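You operate a simulated robot arm through the tools that you are given. There is no shell and no other tool. Be economical: measure what you need, move in short steps, check, and stop when the job is done.

Carry out the task below with a simulated robot arm. There is one attempt and no reset: what you move stays moved.

## Task
Press the glass flush into the steel sight ring.
Fine: ring into the nest, slide in, one pull of the lever, fingers clear of the ram; lever up before the slide comes out.
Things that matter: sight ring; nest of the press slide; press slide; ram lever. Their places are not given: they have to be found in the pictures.

The check looks at the end state, three seconds after you hand in, the way a careful person would. Anything else that was tipped, shoved, dropped, spilled or broken makes it a failure.

## Robot
A 6-joint arm with a two-finger parallel gripper, fixed in place. Base frame: the origin is at the foot of the arm, x ahead of it, y to its left, z up; the work surface is at about z = 850. Readings come in mm, rad, newtons and seconds.
With the tool pointing down near the work surface it reaches from about 260 to 680 mm from the base axis. Its first joint turns from -1.152 to 1.152 rad. Payload 2.9 kg.
The tool frame sits at the grasp point between the pads (the TCP): z along the fingers, y along the line on which they close. The tips reach 30 mm beyond it. The gripper opens to 110 mm. The fingers are 20 mm wide and 10 mm thick; the gripper's body (48 by 112 mm) begins 55 mm behind the TCP.
Orientation is that of the tool frame in the base frame, as a unit quaternion [x, y, z, w]. With the fingers straight down and closing along the base's y, the tool's x points along the base's -x, its y along +y and its z along -z.

## Interface
- The arm moves only by the tool nudge_tool. Its argument "rows" is a list of rows, each a list of 3 entries, a list of its own where there are three numbers: the finger opening in mm, from 0 to 110, then the shift along the tool's x, y, z in units of 250 mm (1.0 is 250 mm), then the turn, a rotation vector about the tool's x, y, z in units of 60 degrees (1.0 is 60 degrees). In form: [[claw, [x, y, z], [ax, ay, az]], ...]. A call has 1 to 10 rows; each row is the pose to reach, as a shift and turn from the pose commanded when the call began, along the tool's axes at that moment. A call with a number of a shift or a turn outside -1 to 1 is refused whole. A row lasts 0.2 s, in which the tool goes at most 50 mm and 0.15 rad; a call with a longer step from one row to the next is refused whole, and so is a gripper value outside its range. Where a pose cannot be reached the arm comes as near as it can. A force on the tool above 40 N (or 10 N above the force at the start of the call, whichever is more), or a blocked arm, ends the call early, and 0.2 s more pass. The fingers move at their own pace (about 108 mm/s each) and stop on an object; they squeeze with about 21 N. The grip force told is the motor's: it shows also when the fingers shut on nothing. Time passes only in rows, and 0.2 s behind the last, so rows that repeat a pose let the fingers close. The reply holds the time, the measured pose of the TCP, the force on the tool along the base axes, the opening and the grip force, in the units named above and with some noise.
- Cameras (640 x 400 px; columns grow to the right, rows downward): "scene" is fixed at [89, 442.3, 1387]; the picture's right is [-0.65, -0.76, 0.00], its down [-0.40, 0.34, -0.85] and it looks along [0.65, -0.55, -0.53] (base axes); focal length 325 px, centre (320, 200). "wrist" rides on the gripper at [-36, 0, -57] in the tool frame; the picture's right is [0.00, -1.00, 0.00], its down [0.97, 0.00, -0.24] and it looks along [0.24, 0.00, 0.97] (tool axes); focal length 218 px, centre (320, 200).
- snapshot(camera): a new picture of that camera. The clock stands still meanwhile.
- measure_at(camera, pixels): there is no depth. For up to 12 entries [column, row, z] of the newest picture of that camera ("zoom" is the newest enlarged one), the place [x, y] in the base frame at which the ray of that pixel passes the height z, good to about 2 mm. The clock stands still meanwhile.
- inspect(camera, box): a new picture of the part [left, top, right, bottom] of that camera's present view, enlarged. The clock stands still meanwhile.
- close_job(): hands the job in; it is judged then, once.

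Work in short steps. Measure before you move; look again where a grasp or a placing could have gone wrong, and mend it. You have 80 turns and 54 pictures in all, those below and enlarged ones among them. Open the gripper and draw the arm clear of the work before you hand the job in, unless the task says otherwise; then end with one line.

The tools are called after ">>>" as a command line: name --argument value ..., lists and objects as JSON in quotes. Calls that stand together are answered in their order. nudge_tool: Moves the arm, as the interface text tells. Its arguments: {"type":"object","properties":{"rows":{"type":"array","items":{"type":"array"}}},"required":["rows"]} The other tools are called the same way: snapshot (camera) takes a picture; measure_at (camera, pixels) gives the place at which the rays of pixels pass given heights; inspect (camera, box) takes an enlarged picture of a part of a camera's view; close_job () hands the job in.

At the start:

```text
time: 0.0
tcp_pos: [485.6, -70.0, 1168.6]
tool_rot: [0.0, 1.0, 0.0, 0.0]
ft_force: [0.7, 0.0, -0.5]
width: 109.9
grip_force: 0.1
```

scene: 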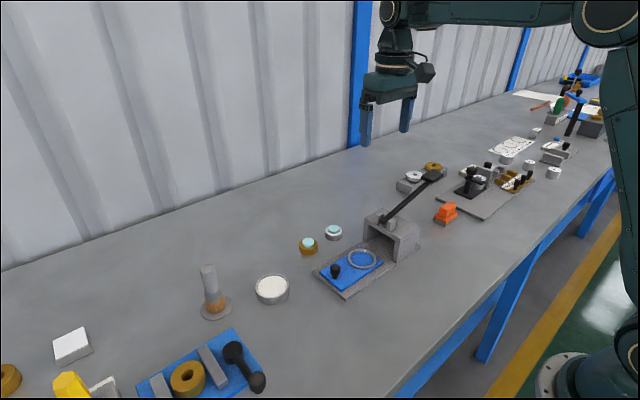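
wrist: 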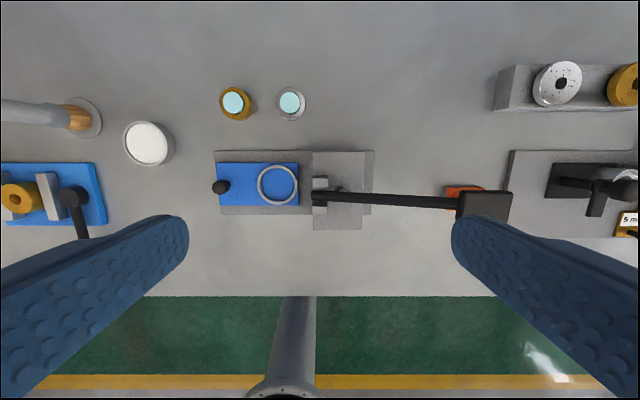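

The press sits around scene (370,255) with its slide out, and there are two glass-topped rings at scene (308,246) in brass and (333,233) in steel. I'll enlarge both views.

>>> inspect --camera "scene" --box '[280, 150, 480, 310]'

>>> inspect --camera "wrist" --box '[200, 70, 520, 240]'

```text
2.50 times, centred on (380, 230) of scene
```

zoom: 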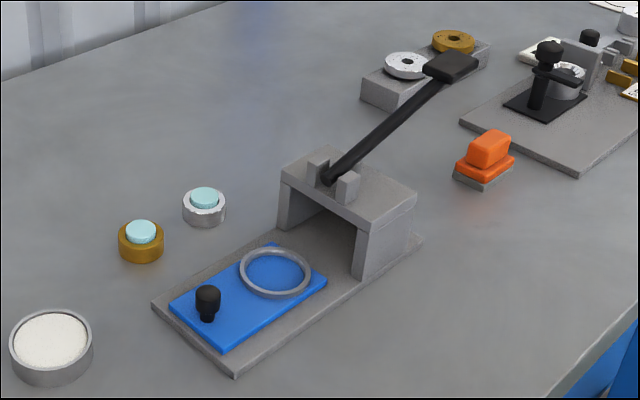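

```text
2.00 times, centred on (360, 155) of wrist
```

zoom: 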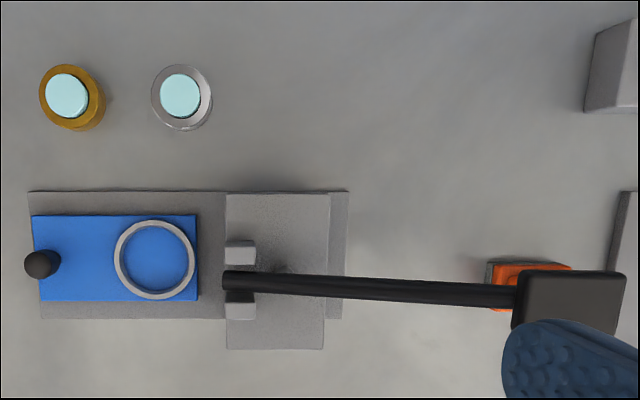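

Zoom (wrist) shows the steel ring at (182,97), nest (155,259), knob (41,264), lever handle (570,302). I'll measure them at plausible heights from this view first.

>>> measure_at --camera "zoom" --pixels '[[180, 96, 850], [180, 96, 875], [182, 131, 850], [152, 97, 870], [213, 97, 870], [155, 259, 865], [155, 259, 875], [41, 264, 890], [41, 264, 870], [570, 300, 1000], [517, 300, 1000], [626, 300, 1000]]'

>>> measure_at --camera "scene" --pixels '[[333, 229, 870], [333, 229, 875], [333, 229, 880], [361, 258, 865], [361, 258, 870], [335, 267, 885], [335, 267, 895], [433, 175, 960], [433, 175, 980], [433, 175, 1000], [433, 175, 1020], [386, 217, 940]]'

```text
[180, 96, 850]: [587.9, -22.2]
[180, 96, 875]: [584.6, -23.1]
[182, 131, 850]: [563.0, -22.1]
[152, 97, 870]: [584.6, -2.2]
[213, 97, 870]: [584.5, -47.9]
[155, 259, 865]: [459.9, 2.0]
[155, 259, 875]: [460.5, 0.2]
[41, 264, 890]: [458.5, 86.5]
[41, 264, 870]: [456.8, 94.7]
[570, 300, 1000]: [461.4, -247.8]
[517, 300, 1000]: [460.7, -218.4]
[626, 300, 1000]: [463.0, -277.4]
```

```text
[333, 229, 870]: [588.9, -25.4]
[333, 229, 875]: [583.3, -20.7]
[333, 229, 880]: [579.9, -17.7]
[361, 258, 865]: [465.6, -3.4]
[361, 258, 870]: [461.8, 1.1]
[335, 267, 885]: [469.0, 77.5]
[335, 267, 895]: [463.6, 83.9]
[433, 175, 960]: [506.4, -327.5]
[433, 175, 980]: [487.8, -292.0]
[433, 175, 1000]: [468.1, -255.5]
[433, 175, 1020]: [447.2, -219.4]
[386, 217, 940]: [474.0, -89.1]
```

Both views agree: steel ring top ≈ (584.5,-22.5,875), nest ≈ (461,1,870), knob ≈ (459,86,893), lever handle ≈ (463,-250,1002). I'll move to above the ring for a closer look.

>>> nudge_tool --rows '[[110, [-0.066, 0.031, 0.1], [0, 0, 0]], [110, [-0.132, 0.062, 0.2], [0, 0, 0]], [110, [-0.2, 0.094, 0.31], [0, 0, 0]], [110, [-0.266, 0.125, 0.42], [0, 0, 0]], [110, [-0.333, 0.157, 0.53], [0, 0, 0]], [110, [-0.396, 0.19, 0.634], [0, 0, 0]], [110, [-0.396, 0.19, 0.634], [0, 0, 0]]]'

>>> snapshot --camera "wrist"

>>> inspect --camera "scene" --box '[295, 205, 395, 285]'

```text
time: 1.6
tcp_pos: [585.6, -21.5, 1010.0]
tool_rot: [0.0, 1.0, 0.0, 0.0]
ft_force: [0.5, 0.3, -0.7]
width: 110.0
grip_force: 0.0
```

```text
49 pictures are left
```

wrist: 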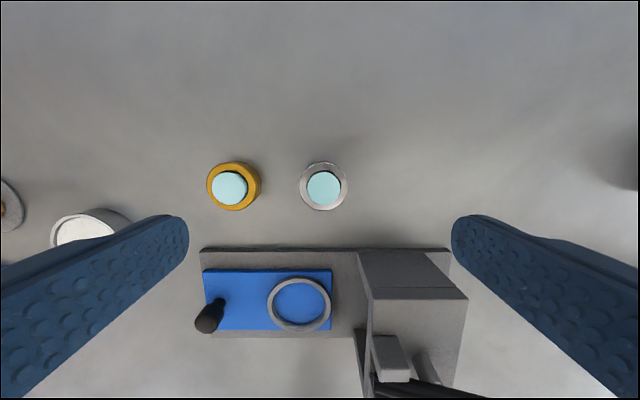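

```text
5.00 times, centred on (345, 245) of scene
```

zoom: 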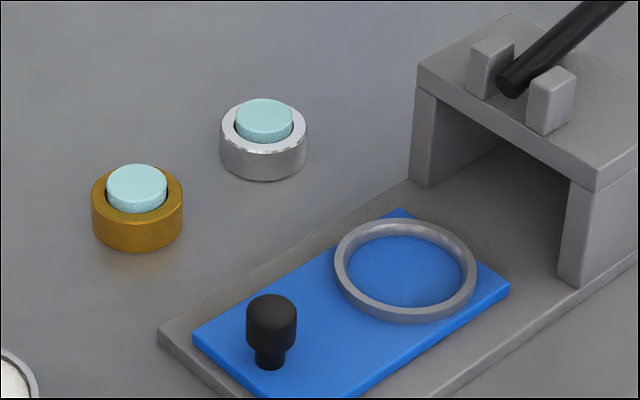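

The ring is near wrist (324,187) and the nest is empty at (299,304). Before grasping I'll measure ring size, nest size, slide and housing edges.

>>> measure_at --camera "wrist" --pixels '[[300, 185, 870], [348, 185, 870], [324, 162, 870], [324, 211, 850], [324, 188, 877], [267, 304, 870], [332, 304, 870], [299, 277, 870], [299, 333, 870], [370, 299, 925], [468, 299, 925], [358, 250, 925]]'

>>> measure_at --camera "zoom" --pixels '[[263, 180, 850], [264, 152, 865], [264, 152, 870], [264, 118, 872], [264, 118, 877], [405, 270, 870], [334, 265, 870], [476, 272, 870], [415, 180, 858], [560, 278, 858], [270, 362, 866], [270, 308, 895]]'

```text
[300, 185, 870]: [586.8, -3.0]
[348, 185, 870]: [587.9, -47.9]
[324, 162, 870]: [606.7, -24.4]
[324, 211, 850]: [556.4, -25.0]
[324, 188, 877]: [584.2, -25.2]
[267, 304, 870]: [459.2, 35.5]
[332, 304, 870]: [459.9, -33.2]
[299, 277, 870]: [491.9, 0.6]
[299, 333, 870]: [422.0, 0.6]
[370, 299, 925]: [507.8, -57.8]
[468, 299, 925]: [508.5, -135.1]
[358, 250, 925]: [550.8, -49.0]
```

```text
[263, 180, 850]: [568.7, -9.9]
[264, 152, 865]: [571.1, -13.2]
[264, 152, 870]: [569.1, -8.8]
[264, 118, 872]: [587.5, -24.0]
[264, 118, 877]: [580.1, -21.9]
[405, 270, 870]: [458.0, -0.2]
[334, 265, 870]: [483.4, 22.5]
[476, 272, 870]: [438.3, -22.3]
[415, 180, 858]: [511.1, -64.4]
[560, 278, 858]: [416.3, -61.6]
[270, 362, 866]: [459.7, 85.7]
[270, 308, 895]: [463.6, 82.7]
```

The ring is ~44 mm OD, about 20 mm tall at (584.5,-25), and the nest is at about (459,0.5) close to the housing front (y≈-60). I'll turn the tool 90° so the gripper body stays clear of the housing when placing.

>>> nudge_tool --rows '[[70, [0.001, -0.003, 0], [0, 0, -0.13]], [70, [0.002, -0.006, 0], [0, 0, -0.26]], [70, [0.004, -0.01, 0], [0, 0, -0.39]], [70, [0.004, -0.014, 0], [0, 0, -0.52]], [70, [0.004, -0.014, 0], [0, 0, -0.65]], [70, [0.004, -0.014, 0], [0, 0, -0.75]]]'

>>> nudge_tool --rows '[[70, [0, 0, 0], [0, 0, -0.13]], [70, [0, 0, 0], [0, 0, -0.26]], [70, [0, 0, 0], [0, 0, -0.39]], [70, [0, 0, 0], [0, 0, -0.52]], [70, [0, 0, 0], [0, 0, -0.65]], [70, [0, 0, 0], [0, 0, -0.75]], [70, [0, 0, 0], [0, 0, -0.75]]]'

>>> snapshot --camera "wrist"

```text
time: 3.0
tcp_pos: [585.1, -24.7, 1009.7]
tool_rot: [-0.384, 0.923, 0.0, 0.001]
ft_force: [0.2, 0.7, 0.1]
width: 70.0
grip_force: 0.1
```

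```text
time: 4.6
tcp_pos: [585.0, -26.2, 1010.4]
tool_rot: [0.708, -0.706, 0.0, -0.001]
ft_force: [0.6, 0.4, 0.2]
width: 70.0
grip_force: 0.1
```

```text
47 pictures are left
```

wrist: 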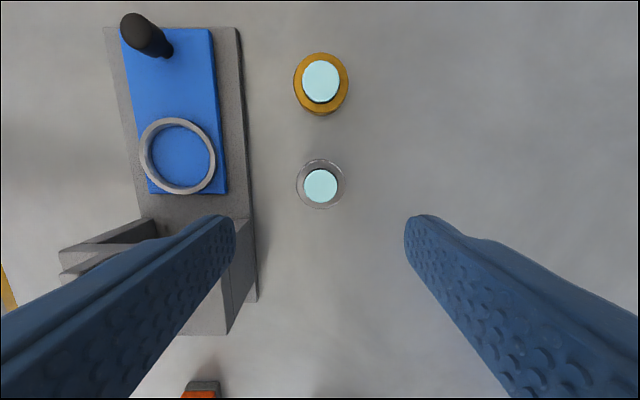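

Now the closing axis is along x, with the ring at wrist (320,184). I'll measure centre and nest again from this pose.

>>> measure_at --camera "wrist" --pixels '[[320, 184, 870], [296, 184, 870], [345, 184, 870], [320, 160, 870], [320, 186, 877], [178, 156, 870], [139, 156, 870], [217, 156, 870], [178, 117, 870], [178, 195, 870], [148, 156, 868], [209, 156, 868]]'

```text
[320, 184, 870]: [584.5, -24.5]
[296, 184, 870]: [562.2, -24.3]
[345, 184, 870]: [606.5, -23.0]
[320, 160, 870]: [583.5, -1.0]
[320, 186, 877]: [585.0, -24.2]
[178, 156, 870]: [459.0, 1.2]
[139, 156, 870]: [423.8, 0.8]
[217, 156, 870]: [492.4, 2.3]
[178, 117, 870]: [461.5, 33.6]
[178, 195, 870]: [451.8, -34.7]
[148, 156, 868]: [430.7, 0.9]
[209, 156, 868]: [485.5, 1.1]
```

Ring centre is (584.6,-24.2), and the TCP is 2 mm off in y. I'll descend around it with 70 mm opening until the tips are ~9 mm above the bench.

>>> nudge_tool --rows '[[70, [-0.008, 0, 0.15], [0, 0, 0]], [70, [-0.008, 0, 0.3], [0, 0, 0]], [70, [-0.008, 0, 0.42], [0, 0, 0]], [70, [-0.008, 0, 0.484], [0, 0, 0]], [70, [-0.008, 0, 0.484], [0, 0, 0]]]'

>>> snapshot --camera "wrist"

>>> inspect --camera "scene" --box '[285, 185, 385, 265]'

```text
time: 5.8
tcp_pos: [584.2, -23.9, 888.6]
tool_rot: [0.707, -0.707, 0.001, 0.001]
ft_force: [-0.4, 0.1, 0.3]
width: 69.9
grip_force: 0.1
```

```text
46 pictures are left
```

wrist: 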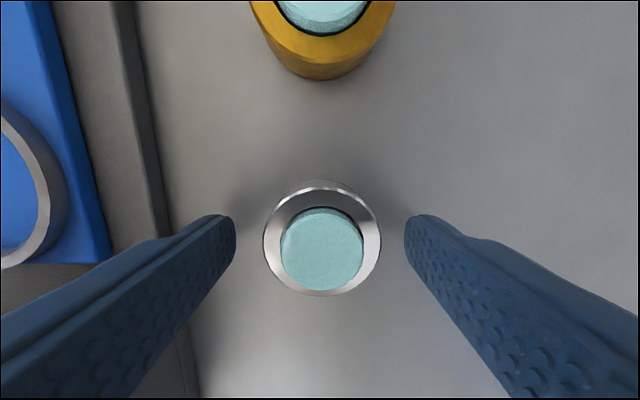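

```text
5.00 times, centred on (335, 225) of scene
```

zoom: 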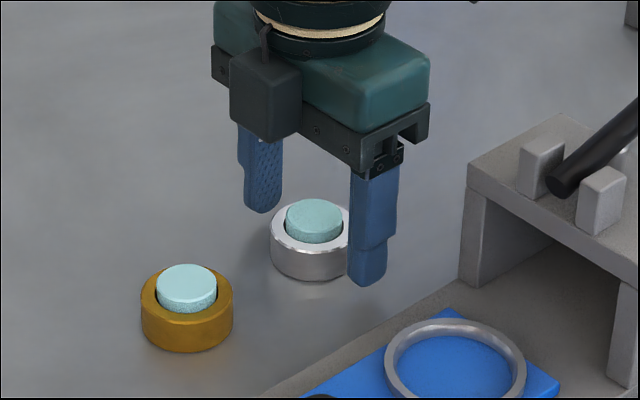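

The ring is centred between the pads (wrist 321,240). I'll close and hold.

>>> nudge_tool --rows '[[40, [0, 0, 0], [0, 0, 0]], [38, [0, 0, 0], [0, 0, 0]], [36, [0, 0, 0], [0, 0, 0]], [36, [0, 0, 0], [0, 0, 0]]]'

```text
time: 6.8
tcp_pos: [584.5, -24.5, 889.1]
tool_rot: [0.708, -0.706, 0.0, 0.0]
ft_force: [0.5, 0.3, -0.4]
width: 45.3
grip_force: 21.2
```

The grip is firm at 45.3 mm. I'll lift 50 mm gently and carry toward the nest.

>>> nudge_tool --rows '[[36, [0, 0, -0.05], [0, 0, 0]], [36, [0, 0, -0.12], [0, 0, 0]], [36, [-0.03, 0, -0.2], [0, 0, 0]], [36, [-0.06, 0.06, -0.2], [0, 0, 0]], [36, [-0.1, 0.15, -0.2], [0, 0, 0]], [36, [-0.1, 0.25, -0.2], [0, 0, 0]], [36, [-0.1, 0.35, -0.2], [0, 0, 0]], [36, [-0.1, 0.45, -0.2], [0, 0, 0]], [36, [-0.1, 0.504, -0.2], [0, 0, 0]], [36, [-0.1, 0.504, -0.2], [0, 0, 0]]]'

>>> snapshot --camera "wrist"

>>> inspect --camera "scene" --box '[310, 195, 430, 291]'

```text
time: 9.0
tcp_pos: [457.8, 1.2, 939.8]
tool_rot: [0.707, -0.707, 0.0, 0.0]
ft_force: [-0.2, 0.7, 0.4]
width: 36.2
grip_force: 0.0
```

```text
44 pictures are left
```

wrist: 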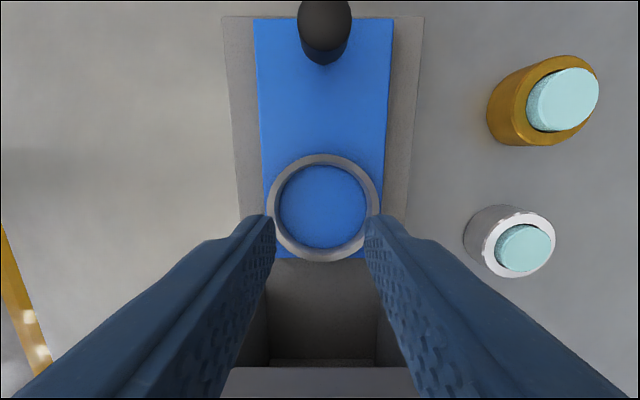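

```text
4.17 times, centred on (370, 243) of scene
```

zoom: 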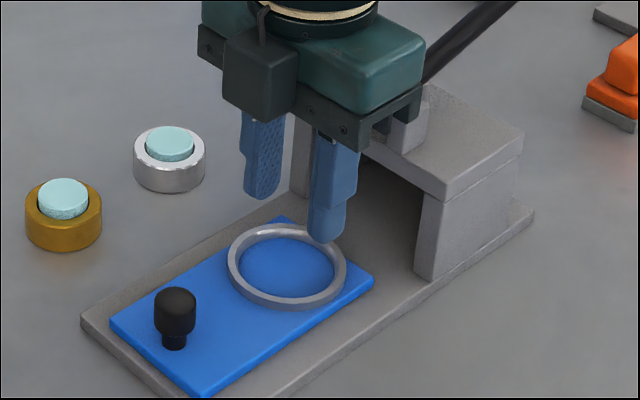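

The ring slipped out: width fell to 36.2 and it still stands upright at scene zoom (169,160). I'll measure its place and look closer at ring and rim heights.

>>> measure_at --camera "wrist" --pixels '[[524, 247, 877], [517, 242, 870], [546, 123, 870], [320, 208, 870], [268, 208, 870], [379, 208, 870], [277, 208, 870], [368, 208, 870], [320, 155, 870], [320, 262, 870], [320, 165, 870], [320, 250, 870]]'

>>> inspect --camera "scene" --box '[330, 215, 380, 255]'

>>> inspect --camera "scene" --box '[350, 240, 400, 280]'

```text
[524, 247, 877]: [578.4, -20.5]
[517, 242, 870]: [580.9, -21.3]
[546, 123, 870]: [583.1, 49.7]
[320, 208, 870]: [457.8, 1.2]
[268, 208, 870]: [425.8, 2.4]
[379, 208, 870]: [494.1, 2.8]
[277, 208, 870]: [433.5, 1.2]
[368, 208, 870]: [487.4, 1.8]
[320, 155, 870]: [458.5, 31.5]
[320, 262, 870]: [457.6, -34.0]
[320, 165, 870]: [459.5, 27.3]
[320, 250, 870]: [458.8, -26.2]
```

```text
10.00 times, centred on (355, 235) of scene
```

zoom: 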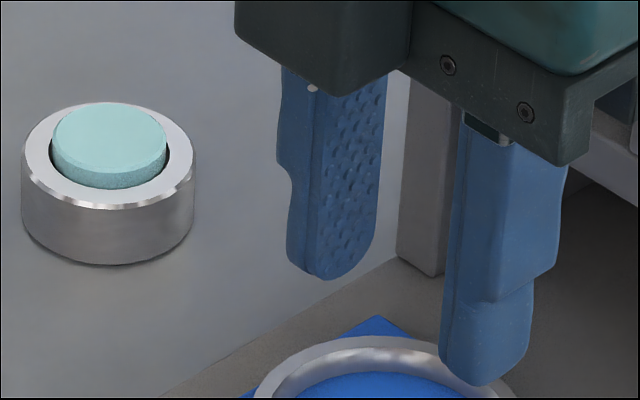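

```text
10.00 times, centred on (375, 260) of scene
```

zoom: 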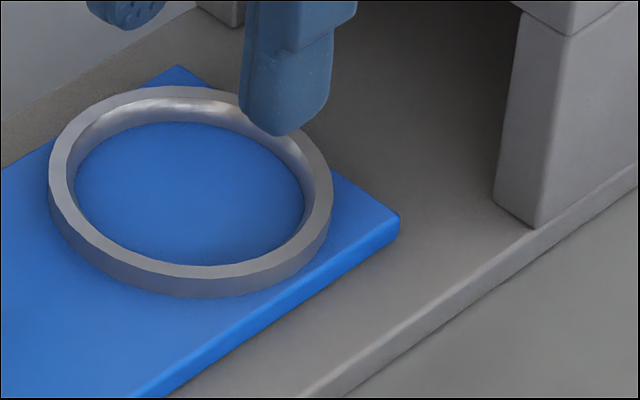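

Ring is ~19 mm tall with a chamfered top, so my grip caught only the upper few mm with rounded tips. I'll go back over it opened and re-measure before a lower grip.

>>> nudge_tool --rows '[[75, [0, -0.06, -0.08], [0, 0, 0]], [75, [0.03, -0.2, -0.08], [0, 0, 0]], [75, [0.06, -0.34, -0.08], [0, 0, 0]], [75, [0.095, -0.497, -0.08], [0, 0, 0]], [75, [0.095, -0.497, -0.08], [0, 0, 0]]]'

>>> snapshot --camera "wrist"

```text
time: 10.2
tcp_pos: [581.4, -21.3, 958.3]
tool_rot: [0.707, -0.707, -0.001, 0.001]
ft_force: [-0.3, -0.5, -0.3]
width: 75.0
grip_force: 0.0
```

```text
40 pictures are left
```

wrist: 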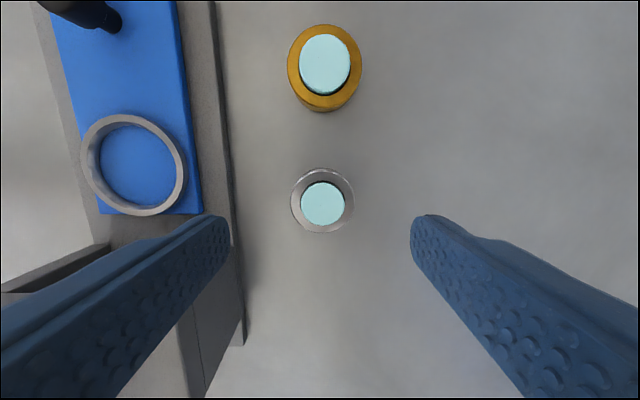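

>>> measure_at --camera "wrist" --pixels '[[322, 200, 868], [290, 200, 868], [354, 200, 868], [322, 168, 868], [322, 232, 868], [323, 204, 877], [133, 165, 872]]'

```text
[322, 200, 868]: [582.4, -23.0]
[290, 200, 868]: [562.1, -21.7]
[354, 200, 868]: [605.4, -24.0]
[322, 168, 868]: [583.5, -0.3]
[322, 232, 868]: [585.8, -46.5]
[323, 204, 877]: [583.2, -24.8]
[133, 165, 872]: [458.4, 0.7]
```

The ring hasn't moved appreciably: (583.5,-23.3). I'll descend lower (TCP 883, tips ≈853), and close fully.

>>> nudge_tool --rows '[[75, [0.008, -0.008, 0.1], [0, 0, 0]], [75, [0.008, -0.008, 0.2], [0, 0, 0]], [75, [0.008, -0.008, 0.301], [0, 0, 0]], [75, [0.008, -0.008, 0.301], [0, 0, 0]], [0, [0.008, -0.008, 0.301], [0, 0, 0]], [0, [0.008, -0.008, 0.301], [0, 0, 0]], [0, [0.008, -0.008, 0.301], [0, 0, 0]], [0, [0.008, -0.008, 0.301], [0, 0, 0]]]'

>>> nudge_tool --rows '[[0, [0, 0, -0.01], [0, 0, 0]], [0, [0, 0, -0.02], [0, 0, 0]], [0, [0, 0, -0.03], [0, 0, 0]], [0, [0, 0, -0.04], [0, 0, 0]], [0, [0, 0, -0.04], [0, 0, 0]]]'

>>> inspect --camera "scene" --box '[300, 195, 370, 251]'

```text
time: 12.0
tcp_pos: [584.1, -23.9, 884.2]
tool_rot: [0.707, -0.707, 0.001, 0.0]
ft_force: [-0.1, 0.0, -0.6]
width: 45.3
grip_force: 21.3
```

```text
time: 13.2
tcp_pos: [583.2, -25.0, 893.8]
tool_rot: [0.707, -0.707, 0.0, 0.0]
ft_force: [-0.3, -0.4, -2.3]
width: 45.3
grip_force: 20.9
```

```text
7.14 times, centred on (335, 223) of scene
```

zoom: 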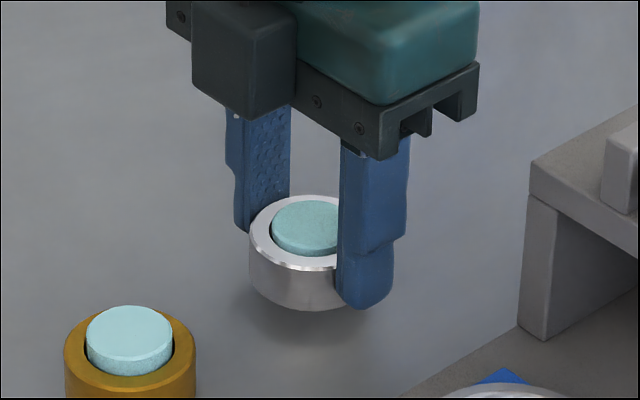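

The ring is lifted (force −2.3 N, width 45.3, shadow beneath). I'll raise slowly and carry above the nest.

>>> nudge_tool --rows '[[0, [0, 0, -0.03], [0, 0, 0]], [0, [0, 0, -0.07], [0, 0, 0]], [0, [0, 0, -0.11], [0, 0, 0]], [0, [0, 0, -0.15], [0, 0, 0]], [0, [-0.02, 0.03, -0.15], [0, 0, 0]], [0, [-0.04, 0.08, -0.15], [0, 0, 0]], [0, [-0.06, 0.14, -0.15], [0, 0, 0]], [0, [-0.08, 0.2, -0.15], [0, 0, 0]], [0, [-0.098, 0.26, -0.15], [0, 0, 0]], [0, [-0.098, 0.3, -0.15], [0, 0, 0]]]'

>>> nudge_tool --rows '[[0, [0, 0.03, 0], [0, 0, 0]], [0, [0, 0.08, 0], [0, 0, 0]], [0, [0, 0.13, 0], [0, 0, 0]], [0, [0, 0.17, 0], [0, 0, 0]], [0, [0, 0.19, 0], [0, 0, 0]], [0, [0, 0.2, 0], [0, 0, 0]], [0, [0, 0.2, 0], [0, 0, 0]]]'

>>> snapshot --camera "wrist"

>>> inspect --camera "scene" --box '[310, 195, 410, 275]'

```text
time: 15.4
tcp_pos: [508.8, 1.4, 931.2]
tool_rot: [0.708, -0.707, 0.0, 0.0]
ft_force: [-0.2, 0.1, -1.8]
width: 44.9
grip_force: 20.8
```

```text
time: 17.0
tcp_pos: [458.0, -1.0, 931.5]
tool_rot: [0.707, -0.707, 0.0, 0.0]
ft_force: [-0.8, -0.6, -1.1]
width: 45.2
grip_force: 20.9
```

```text
38 pictures are left
```

wrist: 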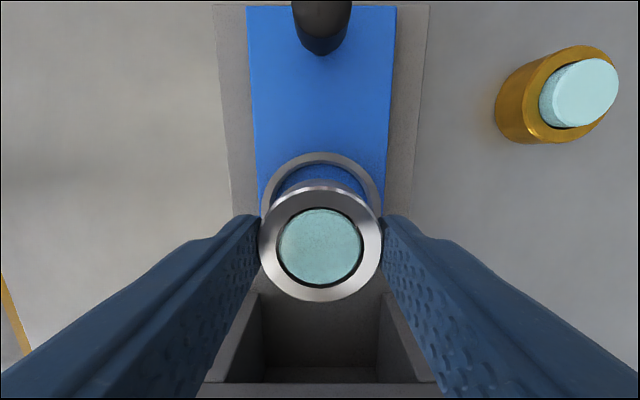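

```text
5.00 times, centred on (360, 235) of scene
```

zoom: 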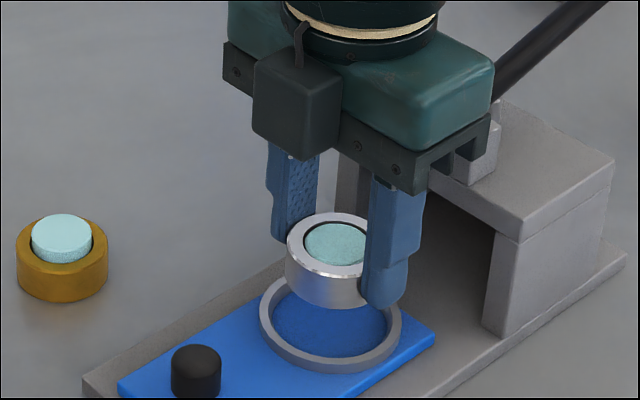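

The ring hangs level above the nest. I'll check the ring centre (wrist 320,241, top at z≈916) against the nest rim.

>>> measure_at --camera "wrist" --pixels '[[320, 241, 916], [258, 241, 916], [382, 241, 916], [320, 301, 916], [320, 186, 916], [261, 205, 872], [383, 205, 872], [320, 152, 872]]'

>>> measure_at --camera "zoom" --pixels '[[260, 312, 872], [402, 318, 872], [331, 322, 872], [331, 276, 872], [331, 362, 872], [331, 250, 916], [260, 312, 868], [402, 318, 868]]'

```text
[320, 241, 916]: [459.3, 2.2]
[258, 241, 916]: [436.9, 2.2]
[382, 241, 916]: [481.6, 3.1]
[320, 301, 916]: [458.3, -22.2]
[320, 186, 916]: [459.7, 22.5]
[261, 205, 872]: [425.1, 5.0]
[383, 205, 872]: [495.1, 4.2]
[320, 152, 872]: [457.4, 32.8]
```

```text
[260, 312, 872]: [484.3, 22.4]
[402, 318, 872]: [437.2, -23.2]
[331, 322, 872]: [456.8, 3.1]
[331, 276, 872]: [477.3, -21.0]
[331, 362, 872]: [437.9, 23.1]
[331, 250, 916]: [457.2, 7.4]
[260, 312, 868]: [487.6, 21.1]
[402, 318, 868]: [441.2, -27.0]
```

Ring (459.2,0.8) vs nest (459.5,0): aligned within a millimetre. I'll lower to about 907 and look.

>>> nudge_tool --rows '[[0, [0, 0, 0.03], [0, 0, 0]], [0, [0, 0, 0.06], [0, 0, 0]], [0, [0, 0, 0.085], [0, 0, 0]], [0, [0, 0, 0.1], [0, 0, 0]], [0, [0, 0, 0.1], [0, 0, 0]]]'

>>> inspect --camera "scene" --box '[335, 225, 395, 273]'

```text
time: 18.2
tcp_pos: [459.5, -0.9, 907.2]
tool_rot: [0.707, -0.707, -0.001, 0.0]
ft_force: [-0.7, 0.4, -2.4]
width: 45.4
grip_force: 20.5
```

```text
8.33 times, centred on (365, 249) of scene
```

zoom: 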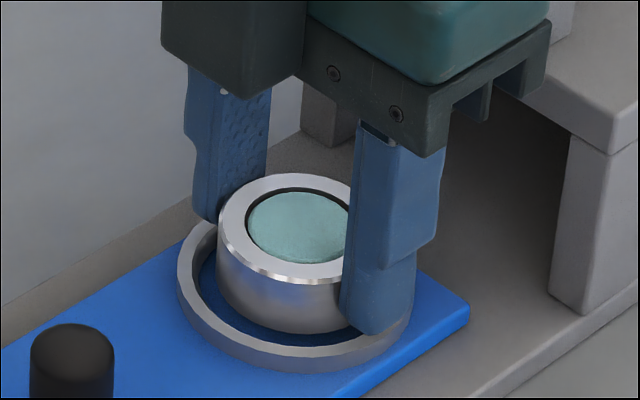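

The ring bottom is about at rim height with the tips just above the rim. I'll lower in 1 mm steps and read the force.

>>> nudge_tool --rows '[[0, [0, 0, 0.004], [0, 0, 0]], [0, [0, 0, 0.008], [0, 0, 0]], [0, [0, 0, 0.012], [0, 0, 0]], [0, [0, 0, 0.012], [0, 0, 0]]]'

>>> inspect --camera "scene" --box '[335, 225, 395, 273]'

```text
time: 19.2
tcp_pos: [458.8, -0.8, 904.6]
tool_rot: [0.708, -0.706, 0.0, 0.0]
ft_force: [-0.5, -0.1, 3.5]
width: 45.2
grip_force: 21.5
```

```text
8.33 times, centred on (365, 249) of scene
```

zoom: 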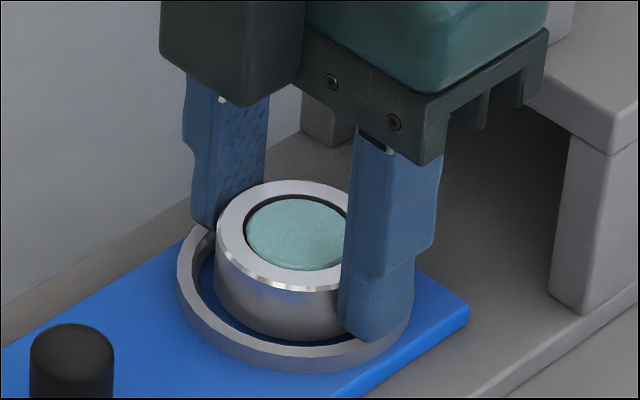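

Force rose to +3.5 N, so the tips are on the rim or the ring is on the floor. I'll release just a little and look.

>>> nudge_tool --rows '[[47, [0, 0, 0], [0, 0, 0]], [50, [0, 0, 0], [0, 0, 0]], [50, [0, 0, 0], [0, 0, 0]]]'

>>> inspect --camera "scene" --box '[335, 225, 395, 273]'

>>> snapshot --camera "wrist"

```text
time: 20.0
tcp_pos: [460.4, 0.9, 904.1]
tool_rot: [-0.707, 0.708, -0.001, 0.0]
ft_force: [4.3, 0.8, 5.2]
width: 47.9
grip_force: 0.0
```

```text
8.33 times, centred on (365, 249) of scene
```

zoom: 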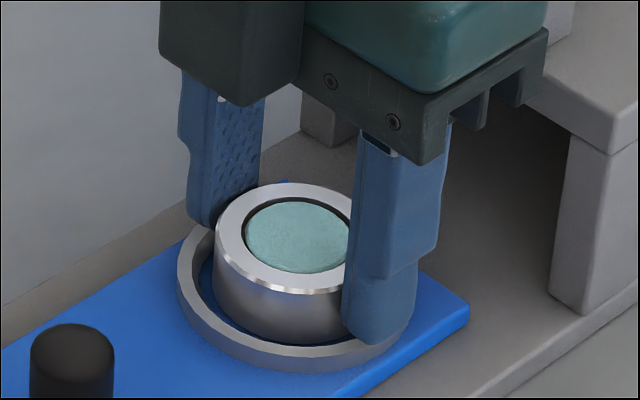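

```text
33 pictures are left
```

wrist: 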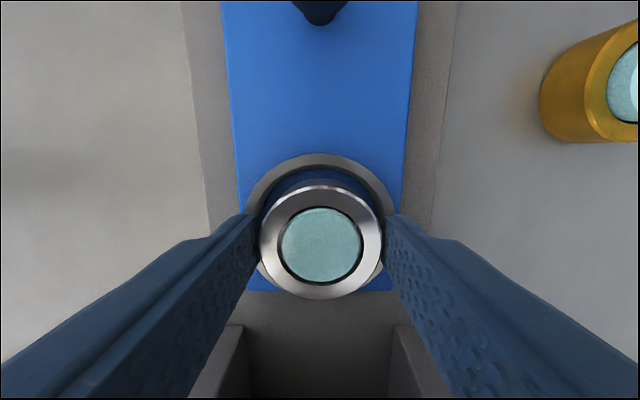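

Opening stalled at 47.9 with a small side force, likely the tips touching the rim. I'll rise straight 5 mm, then open further.

>>> nudge_tool --rows '[[50, [0, 0, -0.006], [0, 0, 0]], [50, [0, 0, -0.012], [0, 0, 0]], [52, [0, 0, -0.02], [0, 0, 0]], [56, [0, 0, -0.02], [0, 0, 0]], [60, [0, 0, -0.02], [0, 0, 0]], [64, [0, 0, -0.02], [0, 0, 0]]]'

>>> inspect --camera "scene" --box '[335, 225, 395, 273]'

```text
time: 21.4
tcp_pos: [459.8, -0.6, 909.5]
tool_rot: [-0.707, 0.707, 0.0, -0.002]
ft_force: [-0.4, 0.2, 0.2]
width: 64.1
grip_force: 0.1
```

```text
8.33 times, centred on (365, 249) of scene
```

zoom: 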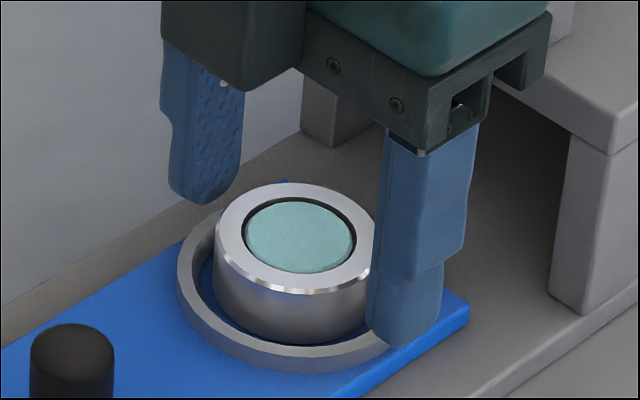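

The ring stands free in the nest. I'll raise clear and check centring and levelness.

>>> nudge_tool --rows '[[70, [0, 0, -0.1], [0, 0, 0]], [70, [0, 0, -0.25], [0, 0, 0]], [70, [-0.1, 0, -0.35], [0, 0, 0]], [70, [-0.2, 0, -0.35], [0, 0, 0]], [70, [-0.2, 0, -0.35], [0, 0, 0]]]'

>>> snapshot --camera "wrist"

>>> inspect --camera "scene" --box '[320, 215, 420, 295]'

```text
time: 22.6
tcp_pos: [458.8, 50.3, 997.0]
tool_rot: [-0.707, 0.707, 0.001, 0.0]
ft_force: [-1.1, 0.0, 1.1]
width: 69.8
grip_force: 0.1
```

```text
31 pictures are left
```

wrist: 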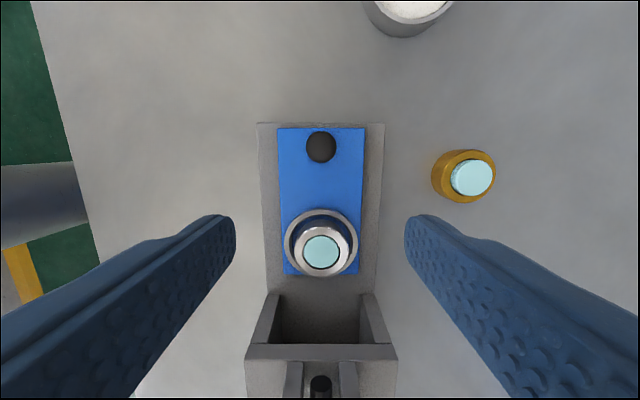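

```text
5.00 times, centred on (370, 255) of scene
```

zoom: 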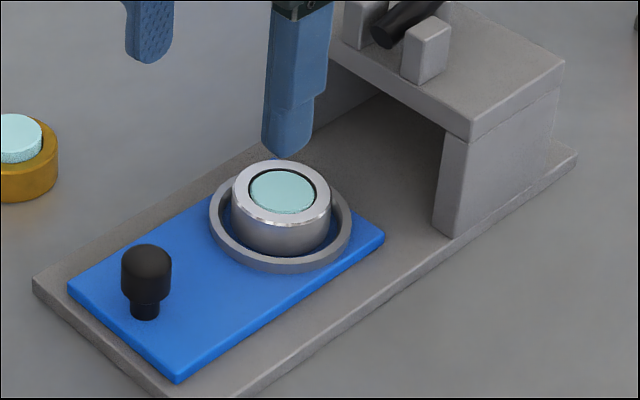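

The ring sits level in the nest. I'll measure centring plus knob and slide end.

>>> measure_at --camera "zoom" --pixels '[[281, 193, 885], [281, 221, 872], [209, 215, 872], [353, 222, 872], [147, 255, 897], [147, 310, 868]]'

>>> measure_at --camera "wrist" --pixels '[[321, 249, 885], [285, 245, 872], [357, 245, 872], [321, 210, 872], [321, 277, 872], [321, 147, 895], [336, 147, 895], [305, 147, 895], [321, 128, 866], [321, 275, 866], [321, 345, 925], [321, 385, 940]]'

```text
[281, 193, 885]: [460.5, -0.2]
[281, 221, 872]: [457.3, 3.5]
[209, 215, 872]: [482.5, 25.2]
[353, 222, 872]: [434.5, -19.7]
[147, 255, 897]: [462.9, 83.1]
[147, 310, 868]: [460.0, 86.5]
```

```text
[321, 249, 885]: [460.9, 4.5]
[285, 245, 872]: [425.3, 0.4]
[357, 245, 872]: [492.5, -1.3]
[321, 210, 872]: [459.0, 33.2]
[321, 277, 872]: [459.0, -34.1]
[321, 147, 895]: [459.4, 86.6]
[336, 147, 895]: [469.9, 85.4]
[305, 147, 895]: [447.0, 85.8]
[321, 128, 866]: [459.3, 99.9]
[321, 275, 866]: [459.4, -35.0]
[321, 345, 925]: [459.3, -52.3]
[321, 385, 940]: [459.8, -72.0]
```

Ring centred in nest. Knob at (459.5,86), ~23 mm wide, top ≈ 897. I'll move over it and descend with the fingers straddling it in x.

>>> nudge_tool --rows '[[60, [-0.144, -0.002, 0], [0, 0, 0]], [60, [-0.144, -0.002, 0.15], [0, 0, 0]], [60, [-0.144, -0.002, 0.28], [0, 0, 0]], [60, [-0.144, -0.002, 0.36], [0, 0, 0]], [60, [-0.144, -0.002, 0.372], [0, 0, 0]], [60, [-0.144, -0.002, 0.372], [0, 0, 0]]]'

>>> inspect --camera "scene" --box '[300, 205, 400, 285]'

```text
time: 24.0
tcp_pos: [460.3, 85.6, 903.2]
tool_rot: [0.707, -0.707, 0.0, 0.0]
ft_force: [-0.1, -0.1, 0.6]
width: 60.2
grip_force: 0.1
```

```text
5.00 times, centred on (350, 245) of scene
```

zoom: 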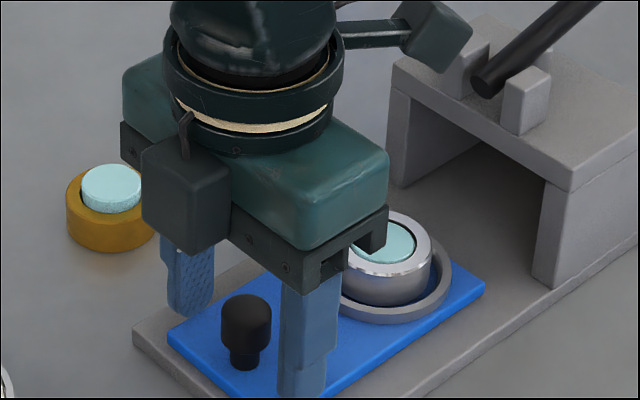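

The fingers straddle the knob. I'll close on it.

>>> nudge_tool --rows '[[10, [0, 0, 0], [0, 0, 0]], [10, [0, 0, 0], [0, 0, 0]], [10, [0, 0, 0], [0, 0, 0]], [10, [0, 0, 0], [0, 0, 0]]]'

>>> nudge_tool --rows '[[10, [0.02, 0, 0], [0, 0, 0]], [10, [0.05, 0, 0], [0, 0, 0]], [10, [0.08, 0, 0], [0, 0, 0]], [10, [0.11, 0, 0], [0, 0, 0]], [10, [0.14, 0, 0], [0, 0, 0]], [10, [0.14, 0, 0], [0, 0, 0]]]'

>>> snapshot --camera "scene"

```text
time: 25.0
tcp_pos: [460.1, 84.9, 902.3]
tool_rot: [0.707, -0.707, 0.0, 0.0]
ft_force: [-5.7, -0.1, -2.0]
width: 21.6
grip_force: 44.8
```

```text
time: 26.4
tcp_pos: [461.1, 51.2, 903.4]
tool_rot: [0.707, -0.707, -0.001, 0.001]
ft_force: [-0.2, 0.7, -15.5]
width: 21.7
grip_force: 45.3
```

```text
28 pictures are left
```

scene: 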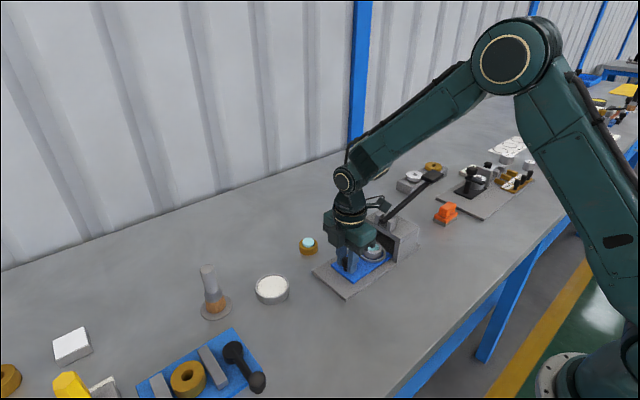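

The slide moved in ~34 mm with the knob. Fz shows −15 N so I'll ease down 1 mm while pushing further.

>>> nudge_tool --rows '[[10, [0.02, 0, 0.003], [0, 0, 0]], [10, [0.05, 0, 0.004], [0, 0, 0]], [10, [0.08, 0, 0.004], [0, 0, 0]], [10, [0.1, 0, 0.004], [0, 0, 0]], [10, [0.12, 0, 0.004], [0, 0, 0]], [10, [0.12, 0, 0.004], [0, 0, 0]]]'

>>> inspect --camera "scene" --box '[310, 165, 450, 277]'

```text
time: 27.8
tcp_pos: [460.2, 20.8, 902.7]
tool_rot: [0.707, -0.707, 0.0, 0.0]
ft_force: [-0.3, 0.7, -3.2]
width: 21.5
grip_force: 45.0
```

```text
3.57 times, centred on (380, 221) of scene
```

zoom: 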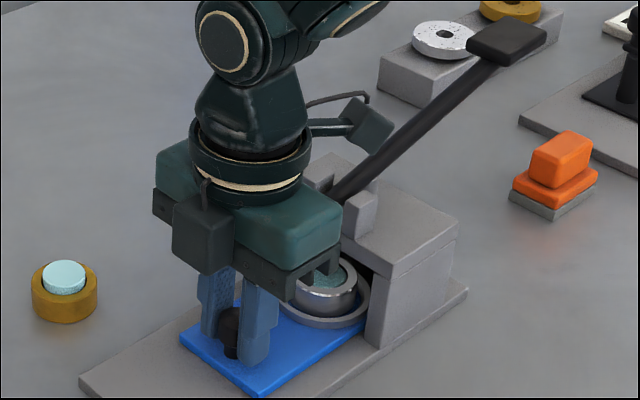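

The nest is entering the housing; the arm's side box (zoom 370,125) sits well above the lever by my estimate. I'll push on in smaller steps, watching force for the stop.

>>> nudge_tool --rows '[[10, [0.02, 0, 0], [0, 0, 0]], [10, [0.04, 0, 0], [0, 0, 0]], [10, [0.06, 0, 0], [0, 0, 0]], [10, [0.08, 0, 0], [0, 0, 0]], [10, [0.08, 0, 0], [0, 0, 0]]]'

>>> inspect --camera "scene" --box '[310, 165, 450, 277]'

```text
time: 29.0
tcp_pos: [459.9, 1.5, 903.4]
tool_rot: [0.707, -0.707, 0.001, 0.0]
ft_force: [1.0, -0.5, 5.0]
width: 21.3
grip_force: 45.1
```

```text
3.57 times, centred on (380, 221) of scene
```

zoom: 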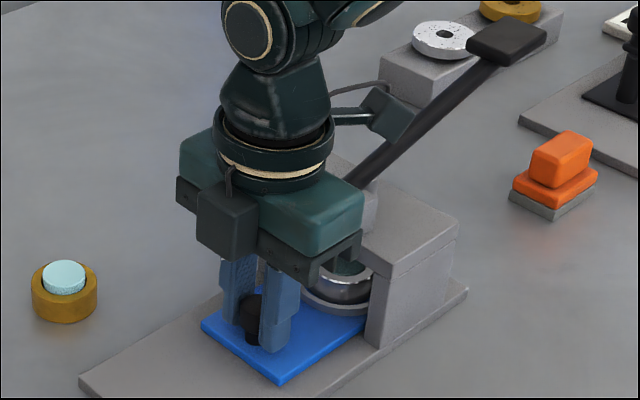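

No stop yet (force ≈0, y=1.5). I'll continue in 4 mm steps.

>>> nudge_tool --rows '[[10, [0.016, 0, 0], [0, 0, 0]], [10, [0.032, 0, 0], [0, 0, 0]], [10, [0.048, 0, 0], [0, 0, 0]], [10, [0.048, 0, 0], [0, 0, 0]]]'

```text
time: 30.0
tcp_pos: [460.0, -10.4, 903.4]
tool_rot: [0.707, -0.707, 0.0, 0.0]
ft_force: [-2.0, 0.3, 17.0]
width: 21.5
grip_force: 44.5
```

Still free at y=-10.4, with Fz 17 N, so I'll lift 0.7 mm and continue.

>>> nudge_tool --rows '[[10, [0.012, 0, -0.003], [0, 0, 0]], [10, [0.024, 0, -0.003], [0, 0, 0]], [10, [0.036, 0, -0.003], [0, 0, 0]], [10, [0.036, 0, -0.003], [0, 0, 0]]]'

>>> inspect --camera "scene" --box '[310, 165, 450, 277]'

```text
time: 31.0
tcp_pos: [459.0, -15.7, 903.8]
tool_rot: [0.711, -0.704, -0.003, -0.003]
ft_force: [-1.7, 36.1, 4.7]
width: 21.5
grip_force: 45.1
```

```text
3.57 times, centred on (380, 221) of scene
```

zoom: 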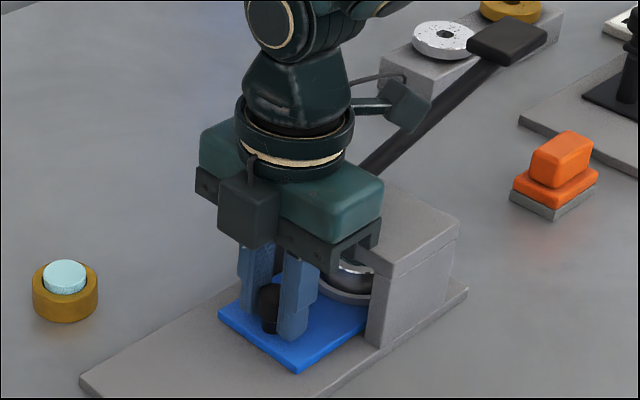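

Fy=36 N at y≈-15.7: the slide reached its stop after 100 mm. I'll relax the push, open the fingers and rise, backing away in +y.

>>> nudge_tool --rows '[[10, [-0.01, 0, 0], [0, 0, 0]], [10, [-0.013, 0, 0], [0, 0, 0]], [40, [-0.013, 0, 0], [0, 0, 0]], [50, [-0.013, 0, 0], [0, 0, 0]], [50, [-0.013, 0, 0], [0, 0, 0]]]'

>>> nudge_tool --rows '[[50, [0, 0, -0.08], [0, 0, 0]], [50, [-0.05, 0, -0.2], [0, 0, 0]], [50, [-0.2, 0, -0.3], [0, 0, 0]], [50, [-0.3, 0, -0.45], [0, 0, 0]], [50, [-0.3, 0, -0.6], [0, 0, 0]], [50, [-0.3, 0, -0.75], [0, 0, 0]], [50, [-0.3, 0, -0.75], [0, 0, 0]]]'

>>> snapshot --camera "wrist"

>>> inspect --camera "scene" --box '[310, 165, 450, 277]'

```text
time: 32.2
tcp_pos: [460.6, -17.2, 903.0]
tool_rot: [-0.707, 0.707, 0.0, -0.001]
ft_force: [-0.4, 0.7, 0.6]
width: 50.0
grip_force: 0.1
```

```text
time: 33.8
tcp_pos: [460.9, 59.0, 1090.3]
tool_rot: [-0.707, 0.707, 0.0, -0.001]
ft_force: [-0.5, -0.3, -0.4]
width: 50.4
grip_force: 0.1
```

```text
24 pictures are left
```

wrist: 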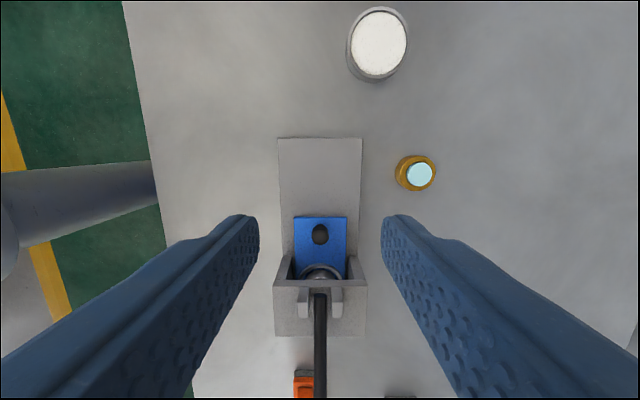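

```text
3.57 times, centred on (380, 221) of scene
```

zoom: 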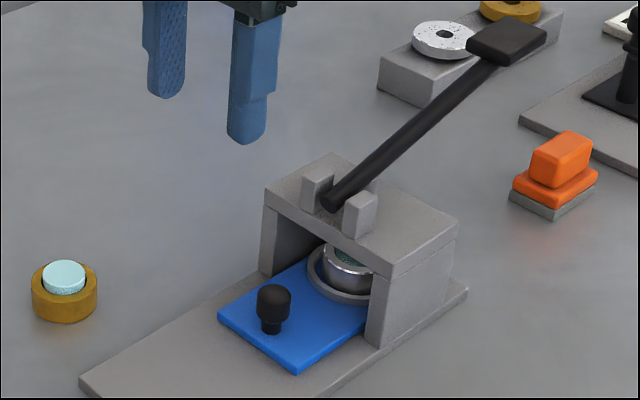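

The slide is in with the ring under the ram, and the lever is up. I'll travel above the lever handle to measure it and the orange block beneath.

>>> nudge_tool --rows '[[60, [0.1, 0, -0.1], [0, 0, 0]], [60, [0.25, 0, -0.18], [0, 0, 0]], [60, [0.42, 0, -0.2], [0, 0, 0]], [60, [0.6, 0, -0.2], [0, 0, 0]], [60, [0.78, 0, -0.2], [0, 0, 0]], [60, [0.9, 0, -0.2], [0, 0, 0]], [60, [0.98, 0, -0.2], [0, 0, 0]], [60, [0.98, 0, -0.2], [0, 0, 0]]]'

>>> snapshot --camera "wrist"

>>> inspect --camera "scene" --box '[340, 135, 490, 255]'

```text
time: 35.6
tcp_pos: [460.6, -188.1, 1139.2]
tool_rot: [-0.707, 0.708, 0.0, 0.0]
ft_force: [-0.4, -0.3, 0.3]
width: 60.2
grip_force: 0.0
```

```text
22 pictures are left
```

wrist: 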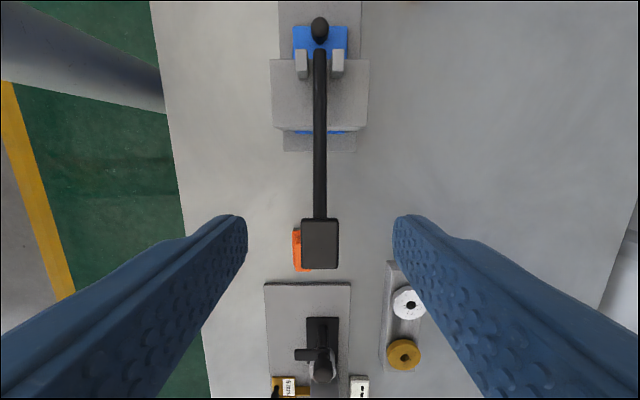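

```text
3.33 times, centred on (415, 195) of scene
```

zoom: 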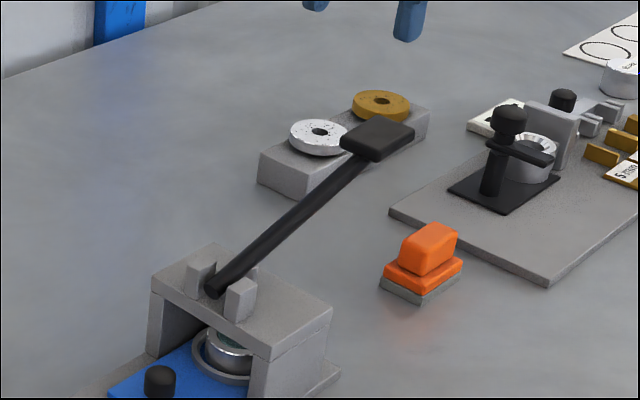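

I'll triangulate the handle from wrist (320,243) and zoom (378,137), plus the orange block and nearby plate.

>>> measure_at --camera "wrist" --pixels '[[320, 245, 1000], [320, 245, 1010], [301, 245, 1005], [339, 245, 1005], [320, 219, 1005], [320, 269, 1005], [320, 55, 940], [295, 250, 865], [303, 228, 860], [303, 272, 860], [308, 283, 857], [388, 262, 870]]'

>>> measure_at --camera "zoom" --pixels '[[377, 134, 990], [377, 134, 1000], [377, 134, 1010], [377, 155, 995], [212, 290, 935], [212, 290, 945], [430, 230, 885], [383, 290, 850], [422, 303, 850], [462, 275, 850], [391, 212, 855], [430, 240, 880]]'

```text
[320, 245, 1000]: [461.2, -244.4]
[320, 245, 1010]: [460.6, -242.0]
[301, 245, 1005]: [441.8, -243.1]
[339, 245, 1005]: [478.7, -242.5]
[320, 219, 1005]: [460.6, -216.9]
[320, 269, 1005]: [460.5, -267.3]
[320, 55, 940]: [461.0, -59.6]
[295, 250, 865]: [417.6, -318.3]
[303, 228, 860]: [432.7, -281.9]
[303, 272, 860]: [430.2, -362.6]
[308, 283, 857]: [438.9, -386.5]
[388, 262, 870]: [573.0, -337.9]
```

```text
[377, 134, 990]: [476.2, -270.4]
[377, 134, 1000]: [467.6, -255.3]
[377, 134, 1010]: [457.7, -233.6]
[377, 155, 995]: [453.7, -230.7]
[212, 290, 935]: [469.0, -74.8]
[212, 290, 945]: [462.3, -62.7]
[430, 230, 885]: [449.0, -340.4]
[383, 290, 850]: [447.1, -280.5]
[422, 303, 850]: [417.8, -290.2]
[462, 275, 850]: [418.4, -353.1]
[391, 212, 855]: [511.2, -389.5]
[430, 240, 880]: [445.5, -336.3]
```

Handle: centre ≈ (460.6,-243,1005), 37 mm wide in x, pivot ≈ (461,-63,944). The orange block starts at y≈-280, clear of the fingers if I grip at y≈-240. I'll descend around the handle.

>>> nudge_tool --rows '[[60, [0.1, 0, 0], [0, 0, 0]], [60, [0.208, 0, 0.08], [0, 0, 0]], [60, [0.208, 0, 0.22], [0, 0, 0]], [60, [0.208, 0, 0.36], [0, 0, 0]], [60, [0.208, 0, 0.46], [0, 0, 0]], [60, [0.208, 0, 0.516], [0, 0, 0]], [60, [0.208, 0, 0.516], [0, 0, 0]]]'

>>> snapshot --camera "wrist"

>>> inspect --camera "scene" --box '[360, 125, 480, 221]'

```text
time: 37.2
tcp_pos: [459.7, -237.6, 1011.1]
tool_rot: [0.707, -0.707, 0.0, 0.0]
ft_force: [-0.4, -0.9, 0.3]
width: 60.0
grip_force: 0.0
```

```text
20 pictures are left
```

wrist: 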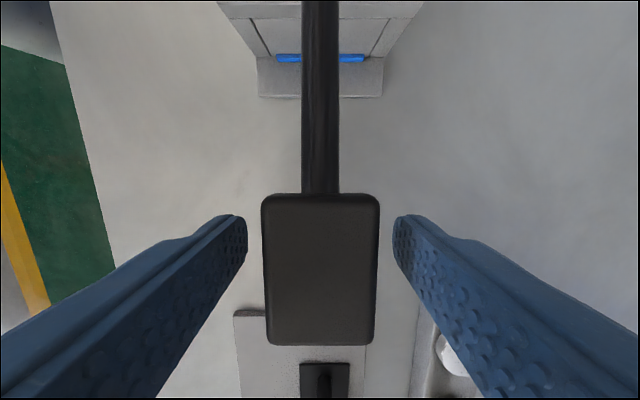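

```text
4.17 times, centred on (420, 173) of scene
```

zoom: 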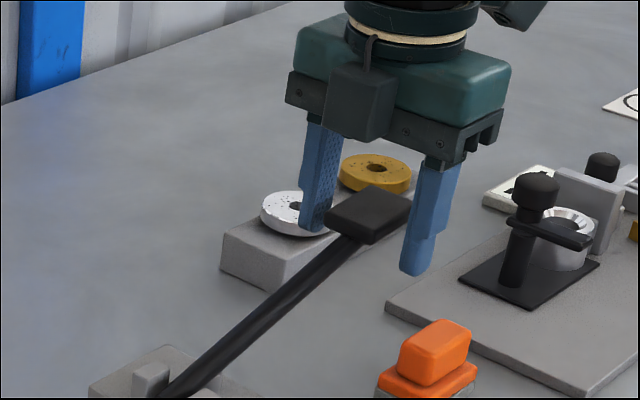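

The handle lies centred between the fingers (wrist 320,270). I'll close on it.

>>> nudge_tool --rows '[[20, [0, 0, 0], [0, 0, 0]], [20, [0, 0, 0], [0, 0, 0]], [20, [0, 0, 0], [0, 0, 0]], [20, [0, 0, 0], [0, 0, 0]]]'

```text
time: 38.2
tcp_pos: [460.4, -238.1, 1010.6]
tool_rot: [-0.707, 0.707, 0.0, -0.001]
ft_force: [0.9, 0.3, -2.6]
width: 35.8
grip_force: 45.3
```

Grip on the handle is firm (35.8 mm). I'll swing it down along its arc around the pivot, first ~47 mm.

>>> nudge_tool --rows '[[20, [0.01, 0, 0.03], [0, 0, 0]], [20, [0.018, 0, 0.062], [0, 0, 0]], [20, [0.024, 0, 0.094], [0, 0, 0]], [20, [0.029, 0, 0.125], [0, 0, 0]], [20, [0.033, 0, 0.157], [0, 0, 0]], [20, [0.035, 0, 0.189], [0, 0, 0]], [20, [0.035, 0, 0.189], [0, 0, 0]]]'

>>> inspect --camera "scene" --box '[340, 145, 480, 257]'

```text
time: 39.8
tcp_pos: [459.3, -247.5, 963.8]
tool_rot: [-0.707, 0.707, 0.0, 0.0]
ft_force: [-2.1, 8.1, 7.0]
width: 35.8
grip_force: 45.1
```

```text
3.57 times, centred on (410, 201) of scene
```

zoom: 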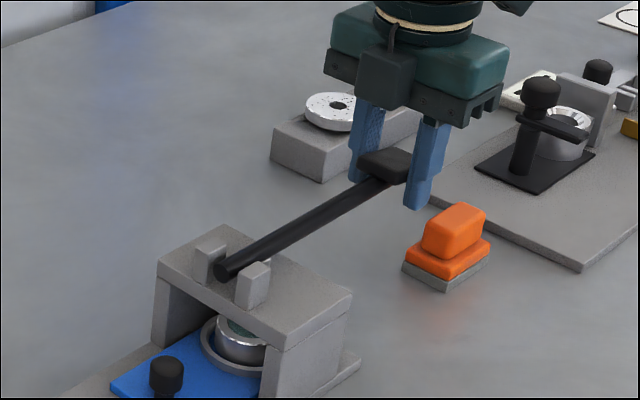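

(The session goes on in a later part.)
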